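You operate a simulated robot arm through the tools that you are given. There is no shell and no other tool. Be economical: measure what you need, move in short steps, check, and stop when the job is done.

The job below is to be done with a simulated two-armed robot. You get a single attempt, and the scene is never put back.

JOB
Seal the purple tub in the lid press and put it back.
Fine: with the lid of its colour; push the empty sled back under the press.

Only the result counts: the job must be done as asked and must still hold three seconds after the hand-in. Knocking over, shifting, dropping, spilling or breaking anything else fails it. A push-on lid holds only when it is set on centred and level and pressed home; a screw cap is set on level and turned clockwise until tight.

ROBOT AND FRAMES
Two 7-joint arms with fingered hands on one trunk, on a base that drives. Base frame: it is fixed to the floor where the robot stands at the start and does not move with it; the origin is under the middle of the robot, x ahead of it, y to its left, z up; the surface under the hand at the start is at about z = 684. Lengths are in mm, angles in rad, forces in N, time in s.
The left shoulder is at the start at [67, 170, 1045], the right one opposite. With the tool pointing down near the work surface each hand reaches from about 320 to 780 mm from the robot's upright axis, wherever it stands, measured 20 degrees to its own side. Places, roughly: press bar [600, -200, 800]; press sled [500, -200, 700]; seat of the press sled [500, -200, 700]. Payload 4 kg a hand.
The tool frame of a hand sits at the grasp point between the pads (the TCP): z along the fingers, y along the line on which they close. The tips reach 26 mm beyond it. Largest opening 132 mm; the body of the gripper starts 73 mm behind the TCP. The gripper is a hand of 4 fingers: y runs from the thumb to the fingers, the wrist lies at [0, 0, -224] in the tool frame, and closing takes about 1.5 s.
Orientation is told as [roll, pitch, yaw] about the base's x, y, z axes, in that order, counted from this pose: with the fingers straight down and closing along the base's y, the tool's x points along the base's -x, its y along +y and its z along -z.

CONTROLS
- The arms move only by the tool drive_tool. It takes "left_rows", "right_rows" or both (then of equal length, played together; a hand with none holds still); each is text: rows parted by semicolons, each of 6 numbers parted by spaces: the turn, a rotation vector about the tool's x, y, z in degrees, then the shift along the tool's x, y, z in m. In form: ax ay az x y z; .... A call has 1 to 12 rows; each row is the pose to reach, as a shift and turn from the pose commanded when the call began, along the tool's axes at that moment. "left_jaw" and "right_jaw" are, for a hand that has rows, the gripper command, from -1 (shut) to 1 (fully open), values between in proportion, set as the call begins (left out, the last holds). Rows are played at 5 a second. More than 50 mm and 0.15 rad between two rows, or a gripper value outside its range, and nothing of the call is played. Where a pose cannot be reached the arm comes as near as it can. A force on the tool above 90 N (or 10 N above the force at the start of the call, whichever is more), or a blocked arm, ends the call early, and 0.2 s more pass. Each finger travels about 45 mm/s and halts on what it meets, pressing with about 26 N; the grip force reading is that of the motor and also rises with nothing between the fingers. The clock runs only during rows and for 0.2 s after the last one: add rows that repeat a pose to give the fingers time. It gives the time, the measured TCP pose, the force on the tool (base axes), the opening and the grip force at its end, in the units of the frame above (readings bear some noise), with the torque about the TCP (base axes, N m) and any sound that the robot's microphone picked up.
- Cameras (640 x 400 px; columns grow to the right, rows downward): "scene" is now at [164.1, -33.9, 1217.7]; the picture's right is [-0.28, -0.96, 0.00], its down [-0.54, 0.15, -0.83] and it looks along [0.80, -0.23, -0.56] (base axes); focal length 253 px, centre (320, 200). "left" rides on the left gripper at [-68, 2, -97] in its tool frame; the picture's right is [-0.03, -1.00, 0.00], its down [0.82, -0.02, -0.58] and it looks along [0.58, -0.01, 0.82] (tool axes); focal length 270 px, centre (320, 200). "right" rides on the right gripper at [69, 2, -97] in its tool frame; the picture's right is [-0.03, 1.00, 0.00], its down [-0.82, -0.02, -0.58] and it looks along [-0.58, -0.01, 0.82] (tool axes); focal length 270 px, centre (320, 200). There is no depth. A picture from a camera that has moved, and an enlarged one, comes with that camera's place and axes in the base frame and with its lens. The place of the scene camera against the robot may be out by one fixed shift of up to 12 mm in any direction.
- camera(camera): a new picture of that camera. No time passes.
- raise_lower(by): slides the trunk up (or, below 0, down) by that many mm; the arms and the scene camera ride with it, the base frame stays. It gives what a move gives, with no picture.
- drive_base(legs): drives the robot by 1 to 6 legs, each [ahead, turn to the left] in mm and rad, along the robot's own axes; the way and the turn of a leg run together, so that a leg with both is an arc; at most 1500 mm and 3.142 rad a leg. The arms and the cameras ride along, it lands a little off, and it stops where it bumps. It gives what a move gives.
- move_fingers(finger1, finger2, finger3, thumb_bend, hand): sets how far each is bent, from 0 (flat) to 100 (curled in); at 30 the hand is open as for a grip, at 70 the pads meet at the TCP. One left out holds its place. A second passes; each finger stops where it meets its share of the squeeze, and holds until it gets a number again. A gripper value or a shape takes the hand back. It gives what a move gives, with no picture; readings hold the bend of each and the force on the fingers (four entries, about 0 where the hand has none), thumb and palm.
- preshape(shape, hand): the hand has 4 fingers and takes this shape, open, in about a second: jaw (thumb against the fingers, like two jaws); tri (thumb and two fingers); tip (a fingertip pinch); poke (one finger out to press); point (the index stretched); flat (the hand flat); cup (the hand cupped); fist (a fist). The gripper value then closes the fingers along that shape, each until it touches; the sizes above hold for jaw. It gives what a move gives, with no picture.
- head_to(pan, tilt): turns the head with the scene camera to pan (to the left, within 1.501 rad either way) and tilt (down, from -0.506 to 1.204), counted from straight ahead of the robot. It gives what a move gives.
- close_up(camera, box): a new picture of the part [left, top, right, bottom] of that camera's present view, enlarged. No time passes.
- hand_in(): hands the job in; it is judged then, once.

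Work in short steps. Places have to be worked out from the pictures, the camera data and where the tool is seen: move nearer, look again, correct. Check each grasp and each placing, and mend what went wrong. You have 120 turns and 100 pictures in all, those below and enlarged ones among them. Open the grippers and draw the arms clear of the work before you hand the job in, unless the task says otherwise; then end with one line.

The tools are called after "Emit:" by a JSON object that holds its "name" and its "arguments". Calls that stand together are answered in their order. drive_tool: Moves the arms, as the interface text tells. Its arguments: {"type":"object","properties":{"left_rows":{"type":"string"},"left_jaw":{"type":"number"},"right_rows":{"type":"string"},"right_jaw":{"type":"number"}},"required":[]} The other tools are called the same way: raise_lower (by) slides the trunk up or down; preshape (shape, hand) gives the hand a shape; move_fingers (finger1, finger2, finger3, thumb_bend, hand) moves the fingers one by one; drive_base (legs) drives the base; head_to (pan, tilt) turns the head that bears the scene camera; camera (camera) takes a picture; close_up (camera, box) takes an enlarged picture of a part of a camera's view; hand_in () hands the job in.

At the start:

```text
time: 0.0
left_tcp_pos: [571.9, 95.4, 1015.1]
left_ee_rot: [0.002, 0.004, 0.001]
left_wrist_force: [-0.1, -0.1, 0.9]
left_torque: [0.0, 0.02, 0.0]
left_width: 131.9
left_grip_force: 0.0
left_shape: jaw
left_bend: [30.0, 30.0, 30.0, 30.0]
left_finger forces: [0.0, 0.1, 0.1, 0.1, 0.0, 0.0]
right_tcp_pos: [455.7, -295.4, 1034.3]
right_ee_rot: [0.0, 0.002, 0.0]
right_wrist_force: [0.3, -0.2, 0.6]
right_torque: [0.02, -0.03, 0.0]
right_width: 131.8
right_grip_force: 0.1
right_shape: jaw
right_bend: [30.0, 30.0, 30.0, 30.0]
right_finger forces: [0.1, 0.0, 0.0, 0.0, 0.1, 0.1]
trunk travel left (down, up): [-275.0, 480.0]
robot x, y, heading: [0.6, 1.6, 0.005]
head pan, tilt: [-0.279, 0.592]
```

scene: 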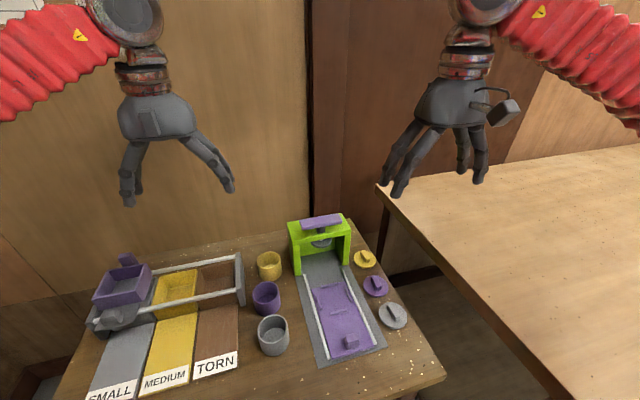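
right: 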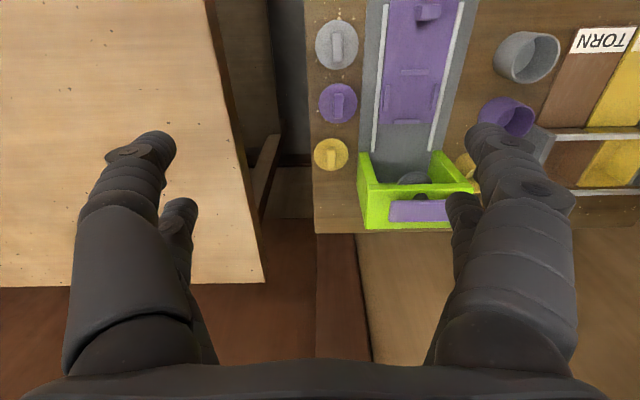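
left: 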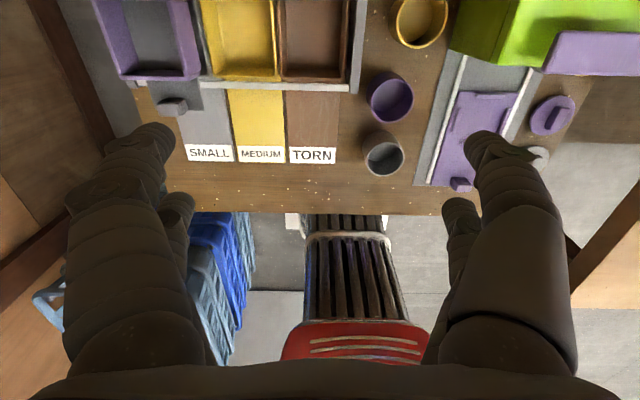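

I start with enlarged views of the press, tubs and lids to measure them.

Emit:
{"name": "close_up", "arguments": {"camera": "scene", "box": [230, 200, 430, 380]}}

Emit:
{"name": "close_up", "arguments": {"camera": "right", "box": [300, 0, 580, 240]}}

```text
2.22 times, centred on (330, 290) of scene
camera zoom: at [164.1, -33.9, 1217.7], right [-0.28, -0.96, 0.0], down [-0.54, 0.15, -0.83], along [0.8, -0.23, -0.56], focal length 562 px, centre (298, 0)
```

zoom: 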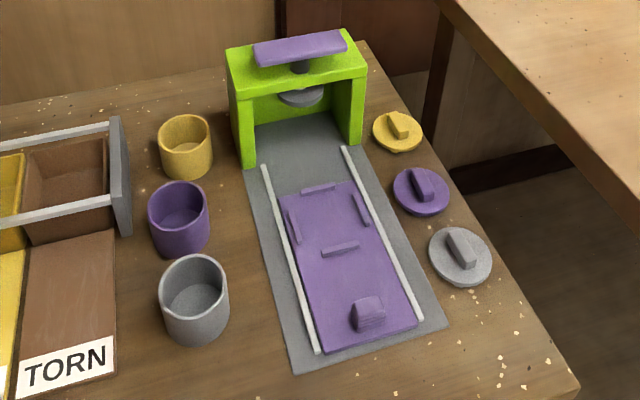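

```text
1.67 times, centred on (440, 120) of right
camera zoom: at [387.9, -294.4, 1131.7], right [0.03, 1.0, 0.0], down [0.82, -0.02, 0.58], along [0.58, -0.01, -0.82], focal length 450 px, centre (120, 333)
```

zoom: 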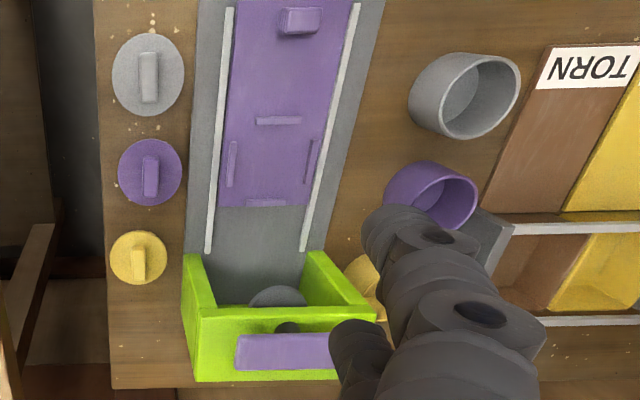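

Estimates: purple tub ≈[533,-13], seat ≈[502,-162], purple lid ≈[508,-270]. I move the left hand aside and the right hand above the tub to look closer.

Emit:
{"name": "drive_tool", "arguments": {"left_rows": "0 0 0 0 0.0225 0; 0 0 0 0 0.045 0; 0 0 0 0 0.0675 0; 0 0 0 0 0.09 0; 0 0 0 0 0.1125 0; 0 0 0 0 0.135 0; 0 0 0 0 0.1575 0; 0 0 0 0 0.18 0", "right_rows": "0 0 0 -0.0097 0.0353 0.015; 0 0 0 -0.0193 0.0706 0.03; 0 0 0 -0.029 0.1059 0.045; 0 0 0 -0.0387 0.1412 0.06; 0 0 0 -0.0483 0.1765 0.075; 0 0 0 -0.058 0.2118 0.09; 0 0 0 -0.0677 0.247 0.105; 0 0 0 -0.0773 0.2824 0.12"}}

Emit:
{"name": "camera", "arguments": {"camera": "right"}}

Emit:
{"name": "camera", "arguments": {"camera": "left"}}

Emit:
{"name": "camera", "arguments": {"camera": "scene"}}

```text
time: 1.8
left_tcp_pos: [572.2, 277.6, 1014.8]
left_ee_rot: [-0.001, 0.002, -0.002]
left_wrist_force: [0.1, 0.0, -0.3]
left_torque: [-0.01, -0.02, -0.04]
left_width: 131.8
left_grip_force: 0.0
left_shape: jaw
left_bend: [30.0, 30.0, 30.0, 30.0]
left_finger forces: [0.0, 0.0, 0.1, 0.1, 0.0, 0.0]
right_tcp_pos: [532.1, -11.3, 915.9]
right_ee_rot: [-0.001, 0.003, 0.001]
right_wrist_force: [-1.2, 0.0, -0.1]
right_torque: [0.01, 0.04, 0.02]
right_width: 131.9
right_grip_force: 0.0
right_shape: jaw
right_bend: [30.0, 30.0, 30.0, 30.0]
right_finger forces: [0.0, 0.1, 0.0, 0.1, 0.0, 0.1]
trunk travel left (down, up): [-275.0, 480.0]
robot x, y, heading: [2.2, -1.1, -0.005]
head pan, tilt: [-0.279, 0.592]
```

```text
94 pictures are left
camera right: at [464.0, -9.7, 1012.2], right [0.03, 1.0, 0.0], down [0.82, -0.02, 0.58], along [0.58, -0.02, -0.82], focal length 270 px, centre (320, 200)
```

right: 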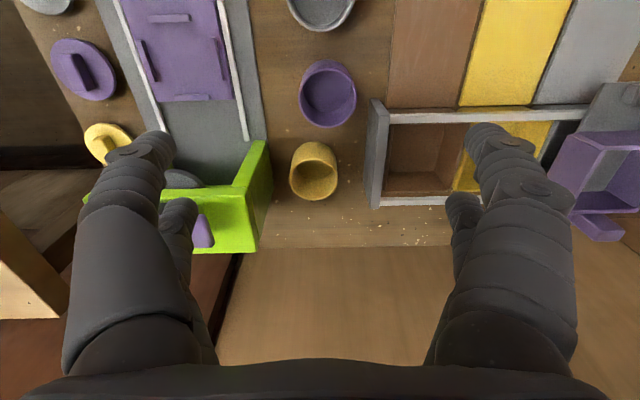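

```text
93 pictures are left
camera left: at [640.8, 279.7, 1110.3], right [0.02, -1.0, 0.0], down [-0.82, -0.02, 0.58], along [-0.58, -0.01, -0.82], focal length 270 px, centre (320, 200)
```

left: 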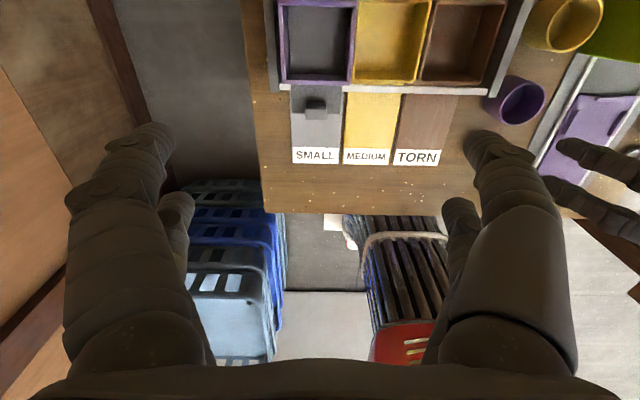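

```text
92 pictures are left
camera scene: at [164.4, -33.2, 1217.7], right [-0.28, -0.96, 0.0], down [-0.54, 0.15, -0.83], along [0.8, -0.23, -0.56], focal length 253 px, centre (320, 200)
```

scene: 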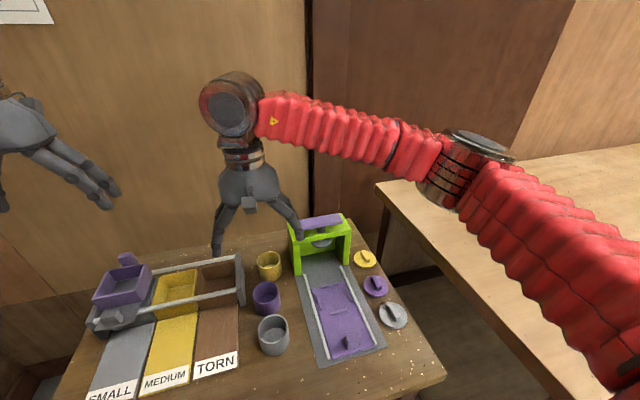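

Tub centre ≈[536,-8], rim z≈735; the bin's end plate is close on the +y side, so I yaw the hand 45° so that the fingers go into free space, narrowing the opening to ~92 mm.

Emit:
{"name": "drive_tool", "arguments": {"right_rows": "0 0 -7.5 -0.004 0.003 0.01; 0 0 -15 -0.004 0.003 0.02; 0 0 -22.5 -0.004 0.003 0.03; 0 0 -30 -0.004 0.003 0.04; 0 0 -37.5 -0.004 0.003 0.05; 0 0 -45 -0.004 0.003 0.06; 0 0 -45 -0.004 0.003 0.06", "right_jaw": 0.4}}

Emit:
{"name": "camera", "arguments": {"camera": "right"}}

Emit:
{"name": "close_up", "arguments": {"camera": "scene", "box": [190, 150, 390, 370]}}

```text
time: 3.4
left_tcp_pos: [573.2, 276.8, 1015.7]
left_ee_rot: [-0.001, 0.001, 0.0]
left_wrist_force: [-0.6, -0.6, -0.4]
left_torque: [-0.01, 0.0, 0.0]
left_width: 131.8
left_grip_force: 0.1
left_shape: jaw
left_bend: [30.0, 30.0, 30.0, 30.0]
left_finger forces: [0.1, 0.0, 0.0, 0.0, 0.0, 0.0]
right_tcp_pos: [537.6, -10.6, 854.9]
right_ee_rot: [-0.001, 0.001, 0.787]
right_wrist_force: [0.3, -0.2, -0.6]
right_torque: [-0.01, 0.0, 0.03]
right_width: 92.9
right_grip_force: 0.1
right_shape: jaw
right_bend: [67.0, 67.0, 67.0, 58.0]
right_finger forces: [0.0, 0.0, 0.0, 0.1, 0.1, 0.1]
trunk travel left (down, up): [-275.0, 480.0]
robot x, y, heading: [-0.8, -0.7, -0.005]
head pan, tilt: [-0.279, 0.592]
```

```text
91 pictures are left
camera right: at [487.4, -57.5, 951.4], right [-0.69, 0.72, 0.0], down [0.59, 0.56, 0.58], along [0.42, 0.4, -0.82], focal length 270 px, centre (320, 200)
```

right: 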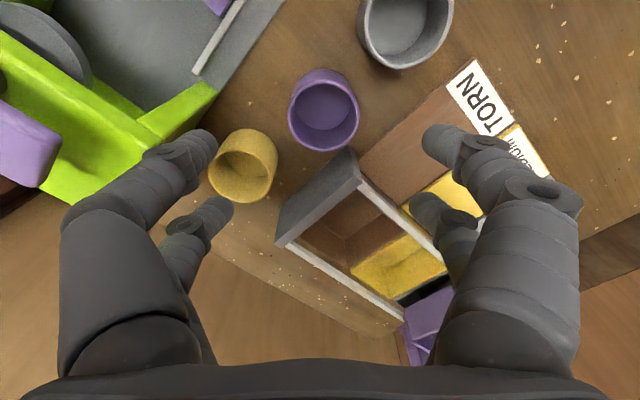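

```text
1.82 times, centred on (290, 260) of scene
camera zoom: at [164.2, -33.8, 1217.7], right [-0.28, -0.96, 0.0], down [-0.54, 0.15, -0.83], along [0.8, -0.23, -0.56], focal length 460 px, centre (374, 91)
```

zoom: 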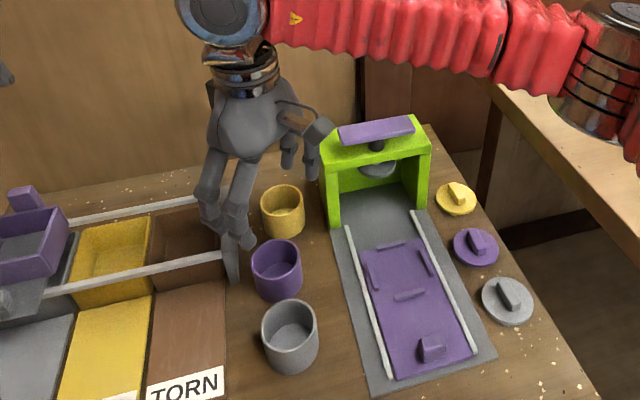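

Gray tub and bin plate clearances suggest yaw 35° with ~76 mm opening. I go down to just above rim level and check.

Emit:
{"name": "drive_tool", "arguments": {"right_rows": "0 0 5 -0.001 0.003 0.02; 0 0 10 -0.001 0.003 0.04; 0 0 10 -0.001 0.003 0.06; 0 0 10 -0.001 0.003 0.08; 0 0 10 -0.001 0.003 0.08", "right_jaw": 0.15}}

Emit:
{"name": "camera", "arguments": {"camera": "right"}}

Emit:
{"name": "close_up", "arguments": {"camera": "scene", "box": [190, 200, 350, 370]}}

Emit:
{"name": "close_up", "arguments": {"camera": "left", "box": [400, 0, 640, 200]}}

```text
time: 4.6
left_tcp_pos: [573.1, 276.8, 1015.7]
left_ee_rot: [0.001, 0.003, -0.001]
left_wrist_force: [0.1, -0.2, -0.8]
left_torque: [-0.01, 0.01, -0.02]
left_width: 132.0
left_grip_force: 0.1
left_shape: jaw
left_bend: [30.0, 30.0, 30.0, 30.0]
left_finger forces: [0.1, 0.1, 0.0, 0.0, 0.1, 0.0]
right_tcp_pos: [536.7, -7.9, 773.5]
right_ee_rot: [0.0, -0.001, 0.61]
right_wrist_force: [-0.3, 0.3, 0.5]
right_torque: [0.0, -0.01, -0.01]
right_width: 76.4
right_grip_force: 0.0
right_shape: jaw
right_bend: [72.0, 72.0, 72.0, 70.0]
right_finger forces: [0.0, 0.0, 0.0, 0.0, 0.0, 0.0]
trunk travel left (down, up): [-275.0, 480.0]
robot x, y, heading: [0.7, -2.4, -0.001]
head pan, tilt: [-0.279, 0.592]
```

```text
89 pictures are left
camera right: at [478.4, -46.2, 870.2], right [-0.55, 0.83, 0.0], down [0.68, 0.45, 0.58], along [0.48, 0.32, -0.82], focal length 270 px, centre (320, 200)
```

right: 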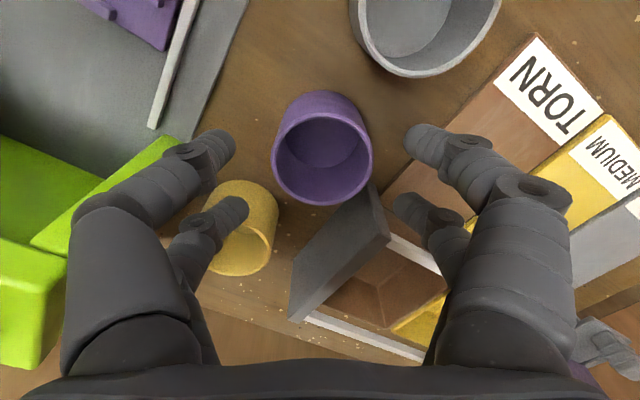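

```text
2.35 times, centred on (270, 285) of scene
camera zoom: at [164.1, -33.9, 1217.8], right [-0.28, -0.96, 0.0], down [-0.54, 0.15, -0.83], along [0.8, -0.23, -0.56], focal length 595 px, centre (438, 0)
```

zoom: 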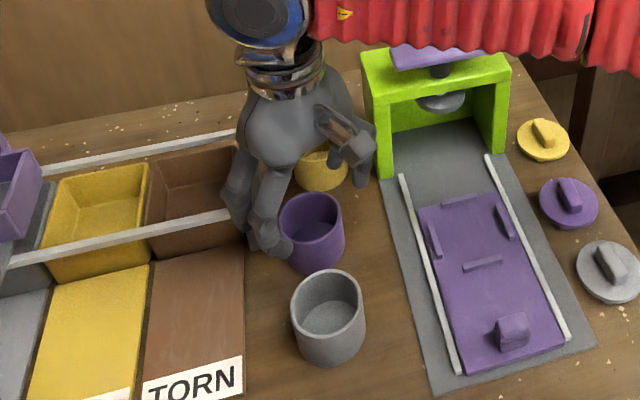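

```text
2.00 times, centred on (520, 100) of left
camera zoom: at [640.4, 278.9, 1110.9], right [0.03, -1.0, 0.0], down [-0.82, -0.02, 0.58], along [-0.58, -0.01, -0.82], focal length 541 px, centre (-80, 400)
```

zoom: 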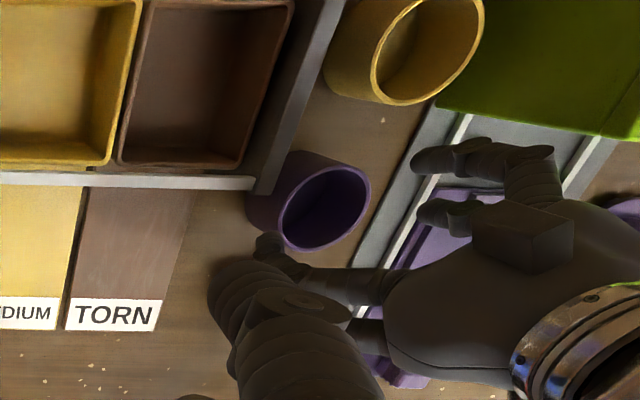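

Tub centre ≈[534,-9], rim z≈734, Ø≈55; fingers straddle it. I descend to TCP z≈718 and close.

Emit:
{"name": "drive_tool", "arguments": {"right_rows": "0 0 0 0.003 0 0.02; 0 0 0 0.003 0 0.04; 0 0 0 0.003 0 0.0555; 0 0 0 0.003 0 0.0555"}}

Emit:
{"name": "drive_tool", "arguments": {"right_rows": "0 0 0 0 0 0; 0 0 0 0 0 0; 0 0 0 0 0 0; 0 0 0 0 0 0; 0 0 0 0 0 0; 0 0 0 0 0 0", "right_jaw": -0.3}}

Emit:
{"name": "camera", "arguments": {"camera": "right"}}

```text
time: 5.6
left_tcp_pos: [573.8, 276.7, 1015.6]
left_ee_rot: [-0.001, 0.0, 0.0]
left_wrist_force: [-0.4, -0.8, 0.6]
left_torque: [0.01, 0.04, 0.02]
left_width: 131.8
left_grip_force: 0.1
left_shape: jaw
left_bend: [30.0, 30.0, 30.0, 30.0]
left_finger forces: [0.0, 0.1, 0.0, 0.0, 0.0, 0.0]
right_tcp_pos: [533.0, -10.0, 718.5]
right_ee_rot: [0.001, 0.0, 0.611]
right_wrist_force: [-0.3, 0.6, -0.3]
right_torque: [0.01, 0.02, -0.01]
right_width: 76.4
right_grip_force: 0.0
right_shape: jaw
right_bend: [72.0, 72.0, 72.0, 70.0]
right_finger forces: [0.1, 0.1, 0.0, 0.1, 0.1, 0.0]
trunk travel left (down, up): [-275.0, 480.0]
robot x, y, heading: [5.0, -0.2, -0.003]
head pan, tilt: [-0.279, 0.592]
```

```text
time: 7.0
left_tcp_pos: [572.6, 276.1, 1016.0]
left_ee_rot: [0.001, 0.002, 0.001]
left_wrist_force: [-0.6, 0.8, 0.4]
left_torque: [0.05, 0.05, -0.03]
left_width: 131.9
left_grip_force: 0.1
left_shape: jaw
left_bend: [30.0, 30.0, 30.0, 30.0]
left_finger forces: [0.0, 0.0, 0.0, 0.0, 0.1, 0.1]
right_tcp_pos: [533.5, -9.1, 717.9]
right_ee_rot: [0.0, -0.001, 0.612]
right_wrist_force: [0.5, 1.2, 0.0]
right_torque: [-0.01, -0.01, -0.06]
right_width: 48.1
right_grip_force: 0.2
right_shape: jaw
right_bend: [73.0, 73.0, 73.0, 70.0]
right_finger forces: [0.0, 1.2, 1.1, 0.0, 0.0, 0.0]
trunk travel left (down, up): [-275.0, 480.0]
robot x, y, heading: [2.9, -2.5, -0.0]
head pan, tilt: [-0.279, 0.592]
```

```text
86 pictures are left
camera right: at [476.3, -47.2, 816.2], right [-0.55, 0.83, 0.0], down [0.68, 0.45, 0.58], along [0.48, 0.32, -0.82], focal length 270 px, centre (320, 200)
```

right: 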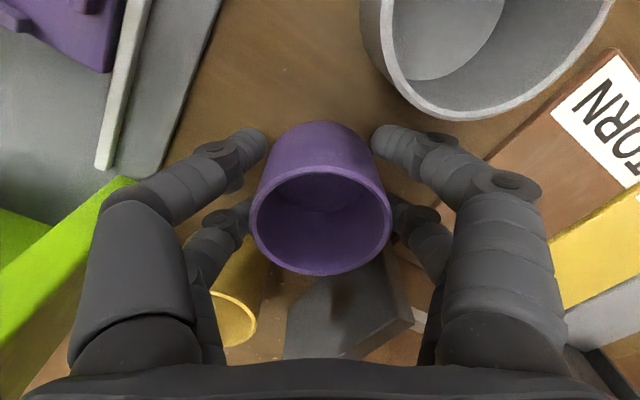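

Contact at 48 mm width; I firm up the grip and lift a bit to check.

Emit:
{"name": "drive_tool", "arguments": {"right_rows": "0 0 0 0 0 0; 0 0 0 0 0 0; 0 0 0 0 0 0; 0 0 0 0 0 0; 0 0 0 0 0 -0.015; 0 0 0 0 0 -0.03; 0 0 0 0 0 -0.03", "right_jaw": -0.8}}

Emit:
{"name": "camera", "arguments": {"camera": "right"}}

Emit:
{"name": "close_up", "arguments": {"camera": "scene", "box": [190, 200, 350, 370]}}

```text
time: 8.6
left_tcp_pos: [573.1, 277.2, 1015.4]
left_ee_rot: [0.0, 0.001, 0.001]
left_wrist_force: [-0.3, -0.3, -0.5]
left_torque: [-0.01, 0.04, -0.01]
left_width: 132.0
left_grip_force: 0.2
left_shape: jaw
left_bend: [30.0, 30.0, 30.0, 30.0]
left_finger forces: [0.0, 0.0, 0.1, 0.0, 0.1, 0.1]
right_tcp_pos: [534.2, -10.4, 748.2]
right_ee_rot: [-0.001, 0.001, 0.61]
right_wrist_force: [0.2, 0.4, -0.2]
right_torque: [-0.02, 0.0, 0.02]
right_width: 30.9
right_grip_force: 26.1
right_shape: jaw
right_bend: [74.0, 73.0, 74.0, 71.0]
right_finger forces: [25.7, 28.4, 26.4, 0.0, 18.5, 0.1]
trunk travel left (down, up): [-275.0, 480.0]
robot x, y, heading: [-1.6, 5.5, 0.001]
head pan, tilt: [-0.279, 0.592]
```

```text
85 pictures are left
camera right: at [477.2, -47.7, 846.2], right [-0.55, 0.83, 0.0], down [0.68, 0.45, 0.58], along [0.48, 0.32, -0.82], focal length 270 px, centre (320, 200)
```

right: 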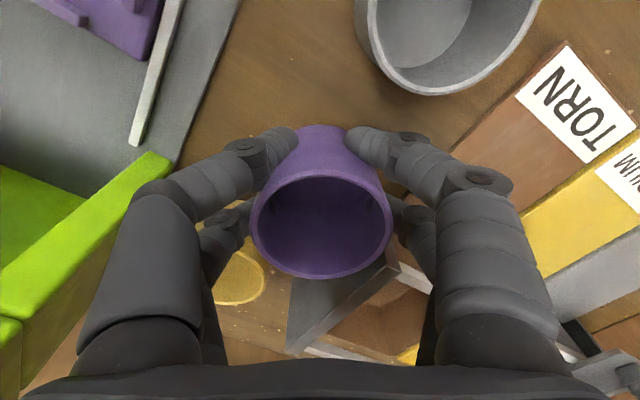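

```text
2.35 times, centred on (270, 285) of scene
camera zoom: at [164.3, -33.9, 1217.7], right [-0.28, -0.96, 0.0], down [-0.54, 0.15, -0.83], along [0.8, -0.23, -0.56], focal length 595 px, centre (438, 0)
```

zoom: 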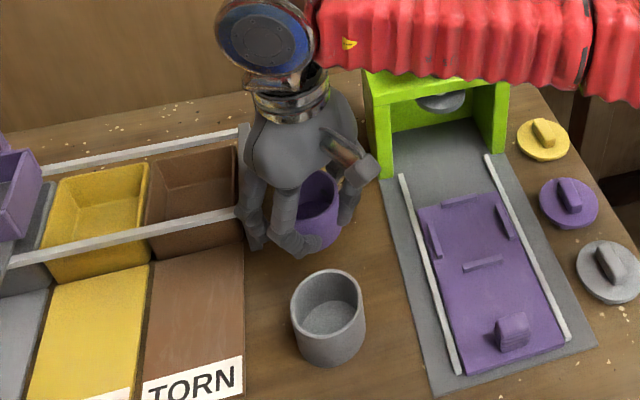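

Tub is held securely. I lift to z≈850 and carry it above the seat (≈[503,-155]).

Emit:
{"name": "drive_tool", "arguments": {"right_rows": "0 0 0 0 0 -0.035; 0 0 0 0 0 -0.07; 0 0 0 0 0 -0.1; 0 0 0 0.027 -0.025 -0.1; 0 0 0 0.054 -0.05 -0.1; 0 0 0 0.081 -0.076 -0.1; 0 0 0 0.1085 -0.101 -0.1; 0 0 0 0.1085 -0.101 -0.1"}}

Emit:
{"name": "camera", "arguments": {"camera": "right"}}

Emit:
{"name": "close_up", "arguments": {"camera": "scene", "box": [250, 180, 430, 370]}}

```text
time: 10.4
left_tcp_pos: [573.8, 277.2, 1016.1]
left_ee_rot: [0.0, 0.002, 0.0]
left_wrist_force: [0.5, 0.3, 0.2]
left_torque: [0.01, 0.01, -0.01]
left_width: 131.8
left_grip_force: 0.0
left_shape: jaw
left_bend: [30.0, 30.0, 30.0, 30.0]
left_finger forces: [0.0, 0.0, 0.1, 0.0, 0.1, 0.1]
right_tcp_pos: [502.2, -154.0, 851.4]
right_ee_rot: [0.0, -0.001, 0.611]
right_wrist_force: [0.7, 0.8, -0.6]
right_torque: [-0.01, 0.02, 0.01]
right_width: 30.8
right_grip_force: 25.7
right_shape: jaw
right_bend: [74.0, 73.0, 74.0, 71.0]
right_finger forces: [25.8, 28.5, 26.8, 0.0, 18.9, 0.1]
trunk travel left (down, up): [-275.0, 480.0]
robot x, y, heading: [2.4, 5.4, -0.001]
head pan, tilt: [-0.279, 0.592]
```

```text
83 pictures are left
camera right: at [445.3, -192.3, 948.5], right [-0.55, 0.83, 0.0], down [0.68, 0.45, 0.58], along [0.48, 0.32, -0.82], focal length 270 px, centre (320, 200)
```

right: 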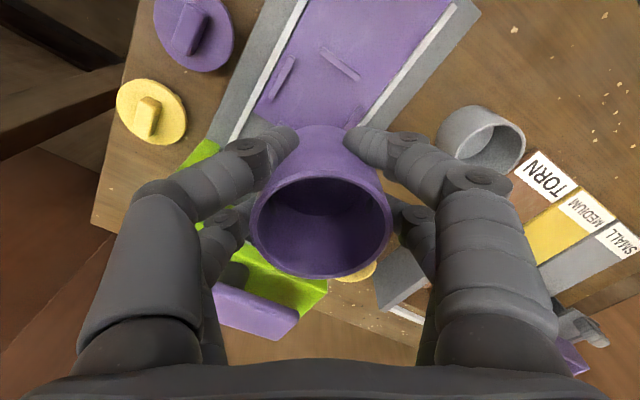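

```text
2.11 times, centred on (340, 275) of scene
camera zoom: at [164.3, -33.9, 1217.7], right [-0.28, -0.96, 0.0], down [-0.54, 0.15, -0.83], along [0.8, -0.23, -0.56], focal length 532 px, centre (278, 42)
```

zoom: 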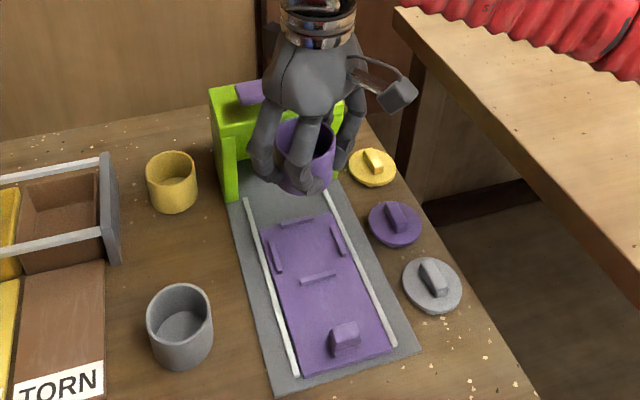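

Seat centre ≈[503,-157.5]; ridges are at ±37. I correct and descend to just above it.

Emit:
{"name": "drive_tool", "arguments": {"right_rows": "0 0 0 0.0013 -0.0033 0.035; 0 0 0 0.0013 -0.0033 0.07; 0 0 0 0.0013 -0.0033 0.1; 0 0 0 0.0013 -0.0033 0.112; 0 0 0 0.0013 -0.0033 0.112"}}

Emit:
{"name": "camera", "arguments": {"camera": "right"}}

Emit:
{"name": "close_up", "arguments": {"camera": "scene", "box": [270, 220, 410, 370]}}

```text
time: 11.6
left_tcp_pos: [573.1, 276.9, 1015.3]
left_ee_rot: [0.001, 0.003, 0.001]
left_wrist_force: [0.2, -0.2, 0.7]
left_torque: [-0.02, 0.01, 0.01]
left_width: 131.7
left_grip_force: 0.0
left_shape: jaw
left_bend: [30.0, 30.0, 30.0, 30.0]
left_finger forces: [0.1, 0.1, 0.0, 0.1, 0.0, 0.1]
right_tcp_pos: [503.3, -156.9, 737.1]
right_ee_rot: [-0.002, 0.0, 0.61]
right_wrist_force: [0.9, 0.2, -0.3]
right_torque: [-0.01, 0.02, 0.04]
right_width: 30.6
right_grip_force: 26.7
right_shape: jaw
right_bend: [74.0, 73.0, 74.0, 71.0]
right_finger forces: [26.5, 28.8, 27.2, 0.0, 19.3, 0.1]
trunk travel left (down, up): [-275.0, 480.0]
robot x, y, heading: [2.0, -0.7, -0.005]
head pan, tilt: [-0.279, 0.592]
```

```text
81 pictures are left
camera right: at [446.3, -194.3, 834.9], right [-0.55, 0.83, 0.0], down [0.68, 0.45, 0.58], along [0.48, 0.32, -0.82], focal length 270 px, centre (320, 200)
```

right: 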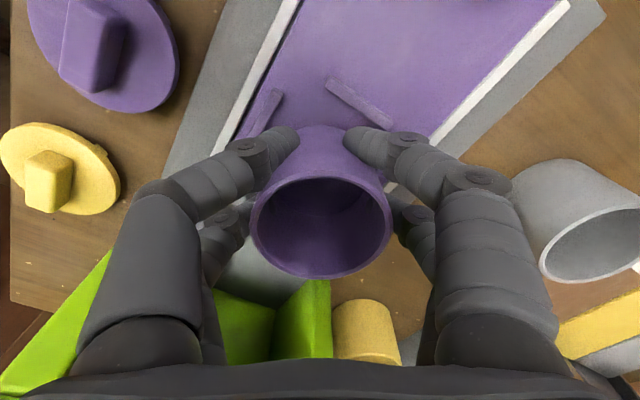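

```text
2.67 times, centred on (340, 295) of scene
camera zoom: at [164.1, -33.8, 1217.7], right [-0.28, -0.96, 0.0], down [-0.54, 0.15, -0.83], along [0.8, -0.23, -0.56], focal length 674 px, centre (267, -53)
```

zoom: 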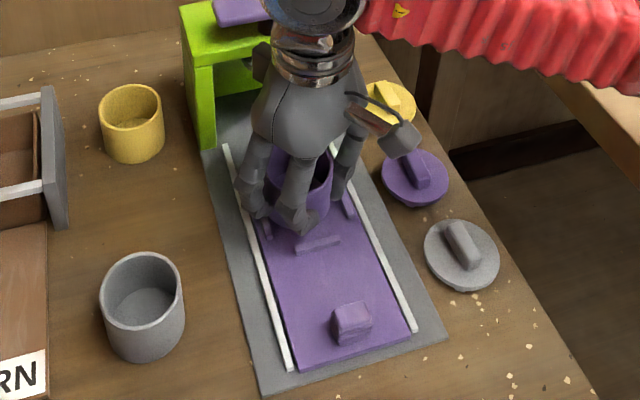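

Aligned with the seat. I descend in small steps watching force.

Emit:
{"name": "drive_tool", "arguments": {"right_rows": "0 0 0 0 0 0.002; 0 0 0 0 0 0.004; 0 0 0 0 0 0.006; 0 0 0 0 0 0.006"}}

```text
time: 12.6
left_tcp_pos: [573.1, 278.4, 1016.5]
left_ee_rot: [0.0, -0.001, 0.001]
left_wrist_force: [-0.5, 0.1, -0.5]
left_torque: [0.0, -0.01, -0.01]
left_width: 131.7
left_grip_force: 0.0
left_shape: jaw
left_bend: [30.0, 30.0, 30.0, 30.0]
left_finger forces: [0.0, 0.0, 0.1, 0.0, 0.0, 0.0]
right_tcp_pos: [502.9, -158.4, 732.8]
right_ee_rot: [-0.001, -0.004, 0.61]
right_wrist_force: [0.7, -0.6, 15.2]
right_torque: [0.06, -0.56, -0.04]
right_width: 30.3
right_grip_force: 26.1
right_shape: jaw
right_bend: [74.0, 73.0, 75.0, 71.0]
right_finger forces: [26.0, 32.6, 33.3, 0.0, 19.6, 0.1]
trunk travel left (down, up): [-275.0, 480.0]
robot x, y, heading: [-3.3, 1.1, -0.002]
head pan, tilt: [-0.279, 0.592]
```

Contact at 15 N. I check how the tub sits.

Emit:
{"name": "close_up", "arguments": {"camera": "scene", "box": [300, 240, 370, 310]}}

Emit:
{"name": "camera", "arguments": {"camera": "right"}}

Emit:
{"name": "close_up", "arguments": {"camera": "left", "box": [480, 0, 640, 200]}}

```text
5.71 times, centred on (335, 275) of scene
camera zoom: at [162.9, -33.6, 1218.1], right [-0.28, -0.96, 0.0], down [-0.54, 0.15, -0.83], along [0.8, -0.23, -0.56], focal length 1445 px, centre (234, -229)
```

zoom: 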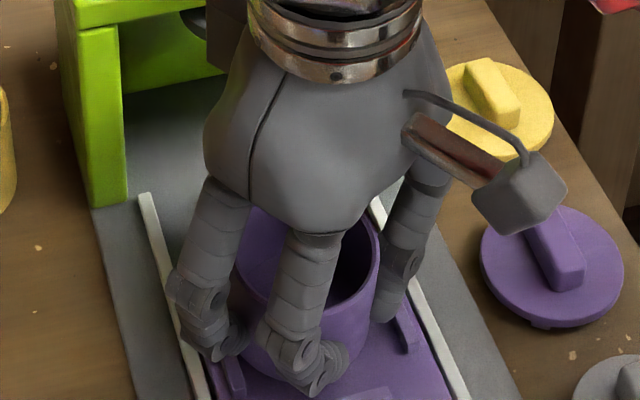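

```text
78 pictures are left
camera right: at [446.0, -195.3, 830.2], right [-0.55, 0.83, 0.0], down [0.68, 0.45, 0.58], along [0.48, 0.32, -0.81], focal length 270 px, centre (320, 200)
```

right: 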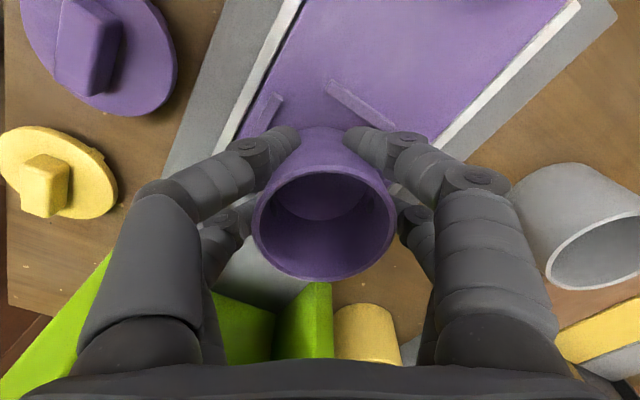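

```text
2.00 times, centred on (560, 100) of left
camera zoom: at [639.6, 279.1, 1111.6], right [0.03, -1.0, 0.0], down [-0.82, -0.02, 0.58], along [-0.58, -0.01, -0.82], focal length 541 px, centre (-160, 400)
```

zoom: 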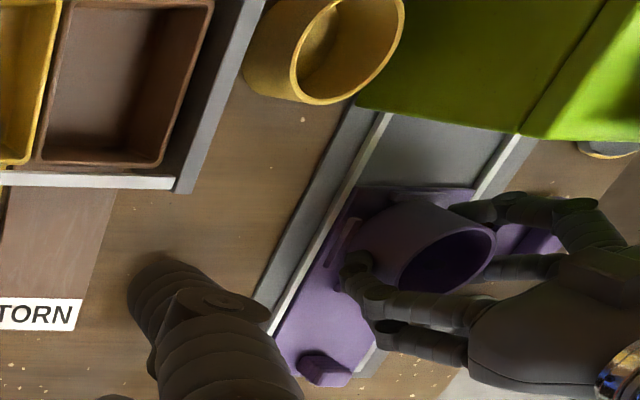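

Tub is within the seat ridges. I release it.

Emit:
{"name": "drive_tool", "arguments": {"right_rows": "0 0 0 0 0 0; 0 0 0 0 0 0; 0 0 0 0 0 0; 0 0 0 0 0 0; 0 0 0 0 0 0; 0 0 0 0 0 0", "right_jaw": 0.05}}

Emit:
{"name": "camera", "arguments": {"camera": "right"}}

```text
time: 14.0
left_tcp_pos: [573.0, 277.3, 1015.6]
left_ee_rot: [0.001, 0.001, -0.001]
left_wrist_force: [-0.7, 0.9, -0.8]
left_torque: [0.01, 0.0, 0.01]
left_width: 131.9
left_grip_force: 0.1
left_shape: jaw
left_bend: [30.0, 30.0, 30.0, 30.0]
left_finger forces: [0.1, 0.1, 0.0, 0.1, 0.0, 0.1]
right_tcp_pos: [503.0, -158.1, 731.1]
right_ee_rot: [0.001, 0.001, 0.609]
right_wrist_force: [0.4, -0.1, 0.5]
right_torque: [0.03, 0.02, 0.0]
right_width: 68.7
right_grip_force: 0.1
right_shape: jaw
right_bend: [72.0, 72.0, 72.0, 70.0]
right_finger forces: [0.0, 0.0, 0.0, 0.0, 0.0, 0.1]
trunk travel left (down, up): [-275.0, 480.0]
robot x, y, heading: [0.9, 1.6, -0.001]
head pan, tilt: [-0.279, 0.592]
```

```text
76 pictures are left
camera right: at [446.2, -195.6, 828.7], right [-0.55, 0.83, 0.0], down [0.68, 0.45, 0.58], along [0.48, 0.32, -0.82], focal length 270 px, centre (320, 200)
```

right: 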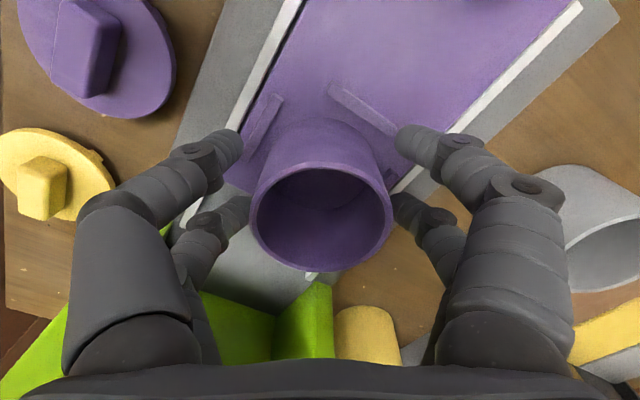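

Tub is standing in the seat. I lift straight up, then undo the yaw moving toward the purple lid.

Emit:
{"name": "drive_tool", "arguments": {"right_rows": "0 0 0 0 0 -0.03; 0 0 0 0 0 -0.06; 0 0 0 0 0 -0.095; 0 0 0 0 0 -0.13; 0 0 8 0.016 -0.022 -0.13; 0 0 16 0.031 -0.044 -0.13; 0 0 24 0.047 -0.066 -0.13; 0 0 32 0.06 -0.089 -0.13; 0 0 35 0.06 -0.089 -0.13; 0 0 35 0.06 -0.089 -0.13"}}

Emit:
{"name": "camera", "arguments": {"camera": "right"}}

Emit:
{"name": "close_up", "arguments": {"camera": "scene", "box": [280, 200, 440, 360]}}

```text
time: 16.2
left_tcp_pos: [573.8, 275.3, 1016.5]
left_ee_rot: [-0.001, 0.001, 0.0]
left_wrist_force: [-0.4, 0.6, -1.0]
left_torque: [0.03, -0.01, 0.01]
left_width: 132.0
left_grip_force: 0.0
left_shape: jaw
left_bend: [30.0, 30.0, 30.0, 30.0]
left_finger forces: [0.0, 0.0, 0.1, 0.1, 0.1, 0.0]
right_tcp_pos: [504.2, -264.8, 864.1]
right_ee_rot: [0.0, 0.002, -0.002]
right_wrist_force: [0.0, 0.2, -1.2]
right_torque: [0.01, -0.01, 0.03]
right_width: 68.8
right_grip_force: 0.1
right_shape: jaw
right_bend: [72.0, 72.0, 72.0, 70.0]
right_finger forces: [0.1, 0.0, 0.0, 0.0, 0.0, 0.1]
trunk travel left (down, up): [-275.0, 480.0]
robot x, y, heading: [-1.9, 0.0, -0.001]
head pan, tilt: [-0.279, 0.592]
```

```text
75 pictures are left
camera right: at [436.5, -262.5, 959.7], right [0.03, 1.0, 0.0], down [0.82, -0.02, 0.58], along [0.58, -0.02, -0.82], focal length 270 px, centre (320, 200)
```

right: 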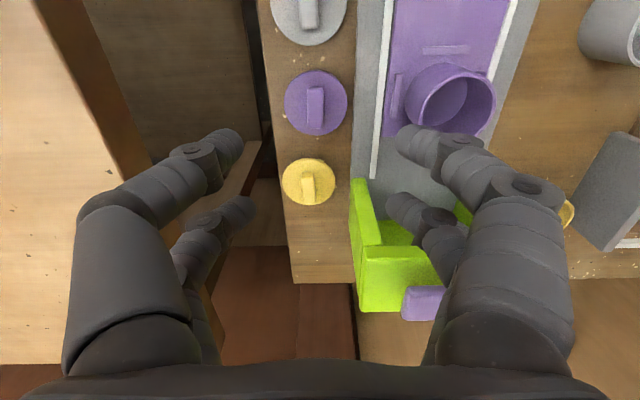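

```text
2.50 times, centred on (360, 280) of scene
camera zoom: at [164.1, -33.8, 1217.7], right [-0.28, -0.96, 0.0], down [-0.54, 0.15, -0.83], along [0.8, -0.23, -0.56], focal length 632 px, centre (220, 0)
```

zoom: 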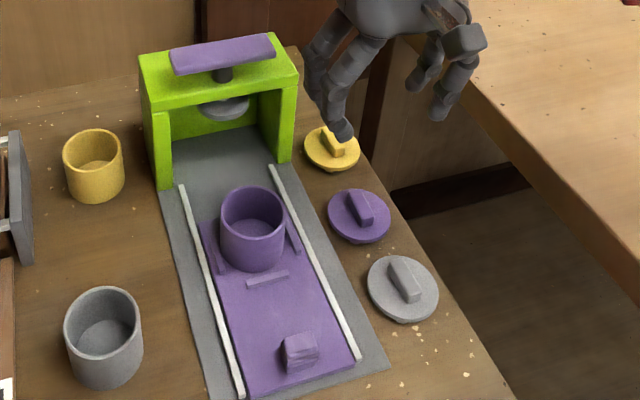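

I look closely at the lid and its handle.

Emit:
{"name": "close_up", "arguments": {"camera": "right", "box": [270, 50, 370, 150]}}

Emit:
{"name": "close_up", "arguments": {"camera": "scene", "box": [345, 235, 405, 295]}}

```text
4.00 times, centred on (320, 100) of right
camera zoom: at [436.5, -262.5, 959.7], right [0.03, 1.0, 0.0], down [0.82, -0.02, 0.58], along [0.58, -0.02, -0.82], focal length 1081 px, centre (320, 600)
```

zoom: 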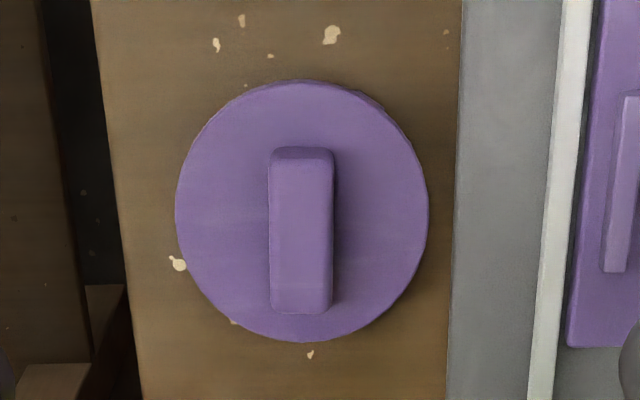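

```text
6.67 times, centred on (375, 265) of scene
camera zoom: at [164.1, -33.8, 1217.7], right [-0.28, -0.96, 0.0], down [-0.54, 0.15, -0.83], along [0.8, -0.23, -0.56], focal length 1686 px, centre (-47, -233)
```

zoom: 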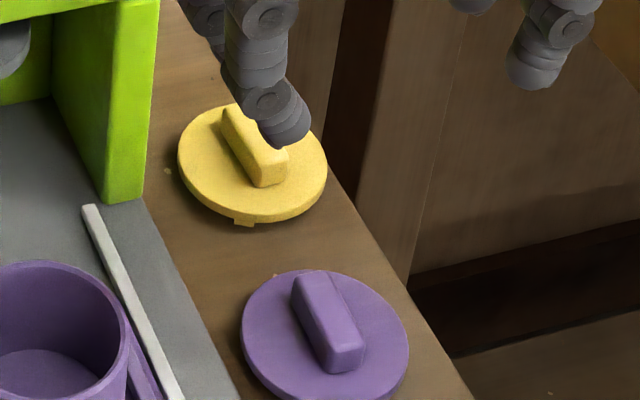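

Handle ≈15 wide, 35 long, ~12 tall, aligned with x, centre ≈[510,-270]. I position above with a narrower opening and look.

Emit:
{"name": "drive_tool", "arguments": {"right_rows": "0 0 0 -0.003 -0.0025 0.03; 0 0 0 -0.006 -0.005 0.06; 0 0 0 -0.006 -0.005 0.09; 0 0 0 -0.006 -0.005 0.11; 0 0 0 -0.006 -0.005 0.11", "right_jaw": -0.3}}

Emit:
{"name": "camera", "arguments": {"camera": "right"}}

Emit:
{"name": "close_up", "arguments": {"camera": "scene", "box": [340, 220, 410, 300]}}

```text
time: 17.4
left_tcp_pos: [572.2, 277.2, 1015.3]
left_ee_rot: [0.0, 0.002, -0.001]
left_wrist_force: [0.2, -0.5, -0.6]
left_torque: [-0.02, -0.01, 0.0]
left_width: 132.0
left_grip_force: 0.1
left_shape: jaw
left_bend: [30.0, 30.0, 30.0, 30.0]
left_finger forces: [0.0, 0.0, 0.1, 0.0, 0.0, 0.0]
right_tcp_pos: [509.0, -269.0, 750.9]
right_ee_rot: [-0.001, 0.003, 0.0]
right_wrist_force: [0.1, 0.7, 0.3]
right_torque: [0.01, -0.01, 0.0]
right_width: 46.7
right_grip_force: 0.1
right_shape: jaw
right_bend: [73.0, 73.0, 73.0, 70.0]
right_finger forces: [0.0, 0.0, 0.0, 0.0, 0.1, 0.1]
trunk travel left (down, up): [-275.0, 480.0]
robot x, y, heading: [1.6, 1.8, 0.0]
head pan, tilt: [-0.279, 0.592]
```

```text
71 pictures are left
camera right: at [441.9, -266.8, 848.5], right [0.03, 1.0, 0.0], down [0.82, -0.02, 0.58], along [0.58, -0.01, -0.82], focal length 270 px, centre (320, 200)
```

right: 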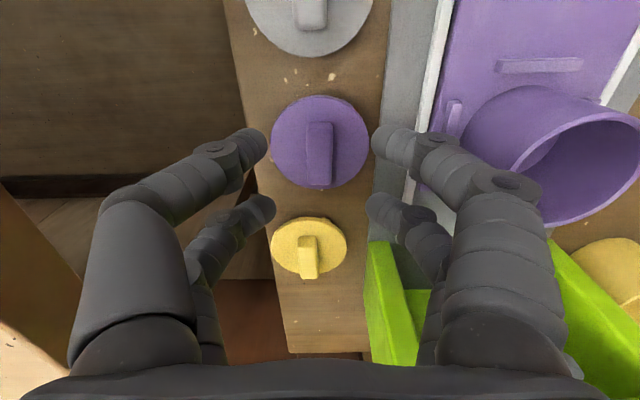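

```text
5.00 times, centred on (375, 260) of scene
camera zoom: at [164.0, -33.9, 1217.8], right [-0.28, -0.96, 0.0], down [-0.54, 0.15, -0.83], along [0.8, -0.23, -0.56], focal length 1265 px, centre (45, -100)
```

zoom: 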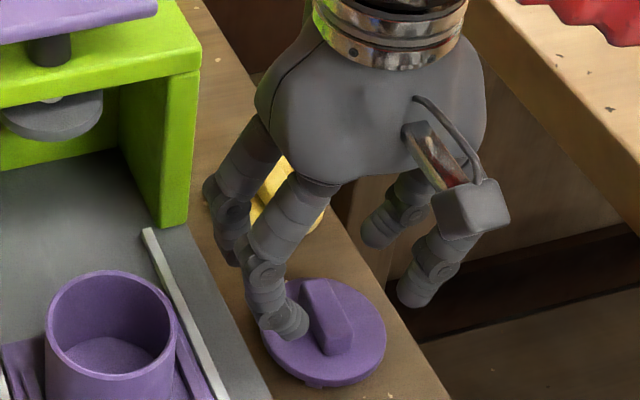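

Lid centre ≈[508,-268.5]; the hand is centred. I descend carefully to bring fingertips beside the handle.

Emit:
{"name": "drive_tool", "arguments": {"right_rows": "0 0 0 0.001 0 0.01; 0 0 0 0.001 0 0.02; 0 0 0 0.001 0 0.025; 0 0 0 0.001 0 0.025"}}

Emit:
{"name": "camera", "arguments": {"camera": "right"}}

Emit:
{"name": "close_up", "arguments": {"camera": "scene", "box": [340, 230, 410, 300]}}

```text
time: 18.4
left_tcp_pos: [573.7, 275.3, 1014.9]
left_ee_rot: [0.0, 0.002, 0.001]
left_wrist_force: [0.2, 0.4, -0.2]
left_torque: [0.01, -0.02, 0.01]
left_width: 132.0
left_grip_force: 0.0
left_shape: jaw
left_bend: [30.0, 30.0, 30.0, 30.0]
left_finger forces: [0.1, 0.1, 0.1, 0.0, 0.0, 0.1]
right_tcp_pos: [510.4, -270.7, 727.4]
right_ee_rot: [0.0, 0.003, 0.0]
right_wrist_force: [0.0, -0.5, -0.1]
right_torque: [0.0, -0.02, -0.02]
right_width: 46.7
right_grip_force: 0.0
right_shape: jaw
right_bend: [73.0, 73.0, 73.0, 70.0]
right_finger forces: [0.0, 0.0, 0.1, 0.0, 0.0, 0.0]
trunk travel left (down, up): [-275.0, 480.0]
robot x, y, heading: [1.9, 0.4, -0.004]
head pan, tilt: [-0.279, 0.592]
```

```text
69 pictures are left
camera right: at [441.5, -268.1, 823.8], right [0.03, 1.0, 0.0], down [0.82, -0.02, 0.58], along [0.58, -0.01, -0.82], focal length 270 px, centre (320, 200)
```

right: 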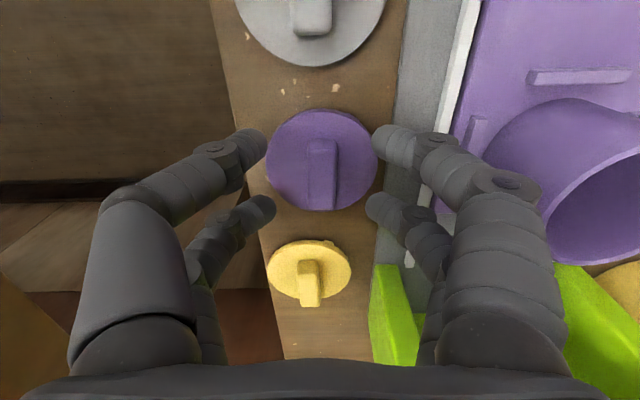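

```text
5.71 times, centred on (375, 265) of scene
camera zoom: at [164.1, -33.9, 1217.7], right [-0.28, -0.96, 0.0], down [-0.54, 0.15, -0.83], along [0.8, -0.23, -0.56], focal length 1445 px, centre (6, -171)
```

zoom: 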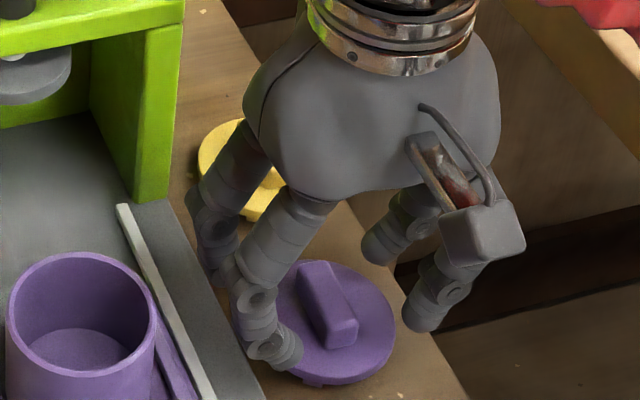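

Tips line up with the handle. I go 3 mm lower and close.

Emit:
{"name": "drive_tool", "arguments": {"right_rows": "0 0 0 0 0 0.003; 0 0 0 0 0 0.003"}}

Emit:
{"name": "drive_tool", "arguments": {"right_rows": "0 0 0 0 0 0; 0 0 0 0 0 0; 0 0 0 0 0 0; 0 0 0 0 0 0; 0 0 0 0 0 0; 0 0 0 0 0 0; 0 0 0 0 0 0", "right_jaw": -1}}

Emit:
{"name": "camera", "arguments": {"camera": "right"}}

Emit:
{"name": "close_up", "arguments": {"camera": "scene", "box": [340, 230, 410, 300]}}

```text
time: 19.0
left_tcp_pos: [572.8, 276.5, 1015.6]
left_ee_rot: [0.0, 0.001, 0.0]
left_wrist_force: [-1.0, -0.4, 0.1]
left_torque: [0.0, 0.01, 0.0]
left_width: 132.2
left_grip_force: 0.2
left_shape: jaw
left_bend: [30.0, 30.0, 30.0, 30.0]
left_finger forces: [0.0, 0.0, 0.1, 0.1, 0.1, 0.1]
right_tcp_pos: [510.4, -270.4, 723.5]
right_ee_rot: [-0.001, -0.001, 0.002]
right_wrist_force: [0.6, -0.7, 0.2]
right_torque: [-0.01, 0.01, 0.01]
right_width: 46.4
right_grip_force: 0.1
right_shape: jaw
right_bend: [73.0, 73.0, 73.0, 70.0]
right_finger forces: [0.0, 0.0, 0.0, 0.0, 0.0, 0.0]
trunk travel left (down, up): [-275.0, 480.0]
robot x, y, heading: [0.2, 0.4, 0.0]
head pan, tilt: [-0.279, 0.592]
```

```text
time: 20.6
left_tcp_pos: [573.6, 276.0, 1016.1]
left_ee_rot: [0.001, 0.003, -0.001]
left_wrist_force: [-0.4, 0.8, 0.2]
left_torque: [0.01, -0.01, 0.03]
left_width: 132.0
left_grip_force: 0.0
left_shape: jaw
left_bend: [30.0, 30.0, 30.0, 30.0]
left_finger forces: [0.0, 0.0, 0.0, 0.1, 0.0, 0.1]
right_tcp_pos: [510.2, -269.8, 724.0]
right_ee_rot: [0.0, 0.001, 0.001]
right_wrist_force: [0.2, 0.2, 0.2]
right_torque: [0.01, -0.01, -0.03]
right_width: 5.7
right_grip_force: 26.3
right_shape: jaw
right_bend: [72.0, 72.0, 71.0, 72.0]
right_finger forces: [0.0, 23.2, 26.7, 0.1, 0.1, 0.1]
trunk travel left (down, up): [-275.0, 480.0]
robot x, y, heading: [-1.8, -0.4, -0.0]
head pan, tilt: [-0.279, 0.592]
```

```text
67 pictures are left
camera right: at [441.6, -268.1, 820.7], right [0.03, 1.0, 0.0], down [0.82, -0.02, 0.58], along [0.58, -0.01, -0.82], focal length 270 px, centre (320, 200)
```

right: 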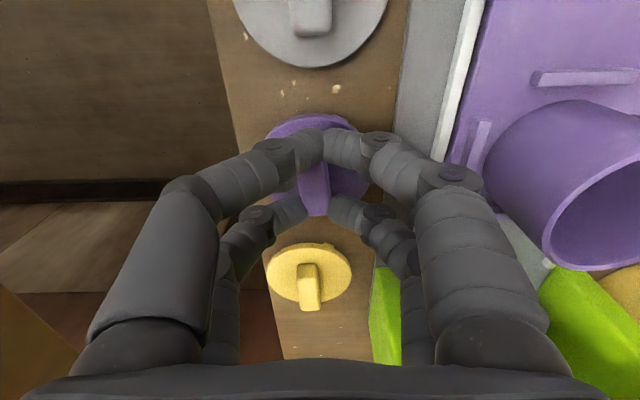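

```text
5.71 times, centred on (375, 265) of scene
camera zoom: at [164.1, -33.9, 1217.7], right [-0.28, -0.96, 0.0], down [-0.54, 0.15, -0.83], along [0.8, -0.23, -0.56], focal length 1445 px, centre (6, -171)
```

zoom: 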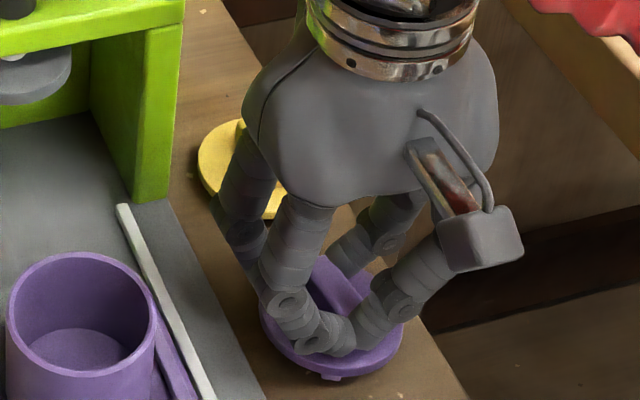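

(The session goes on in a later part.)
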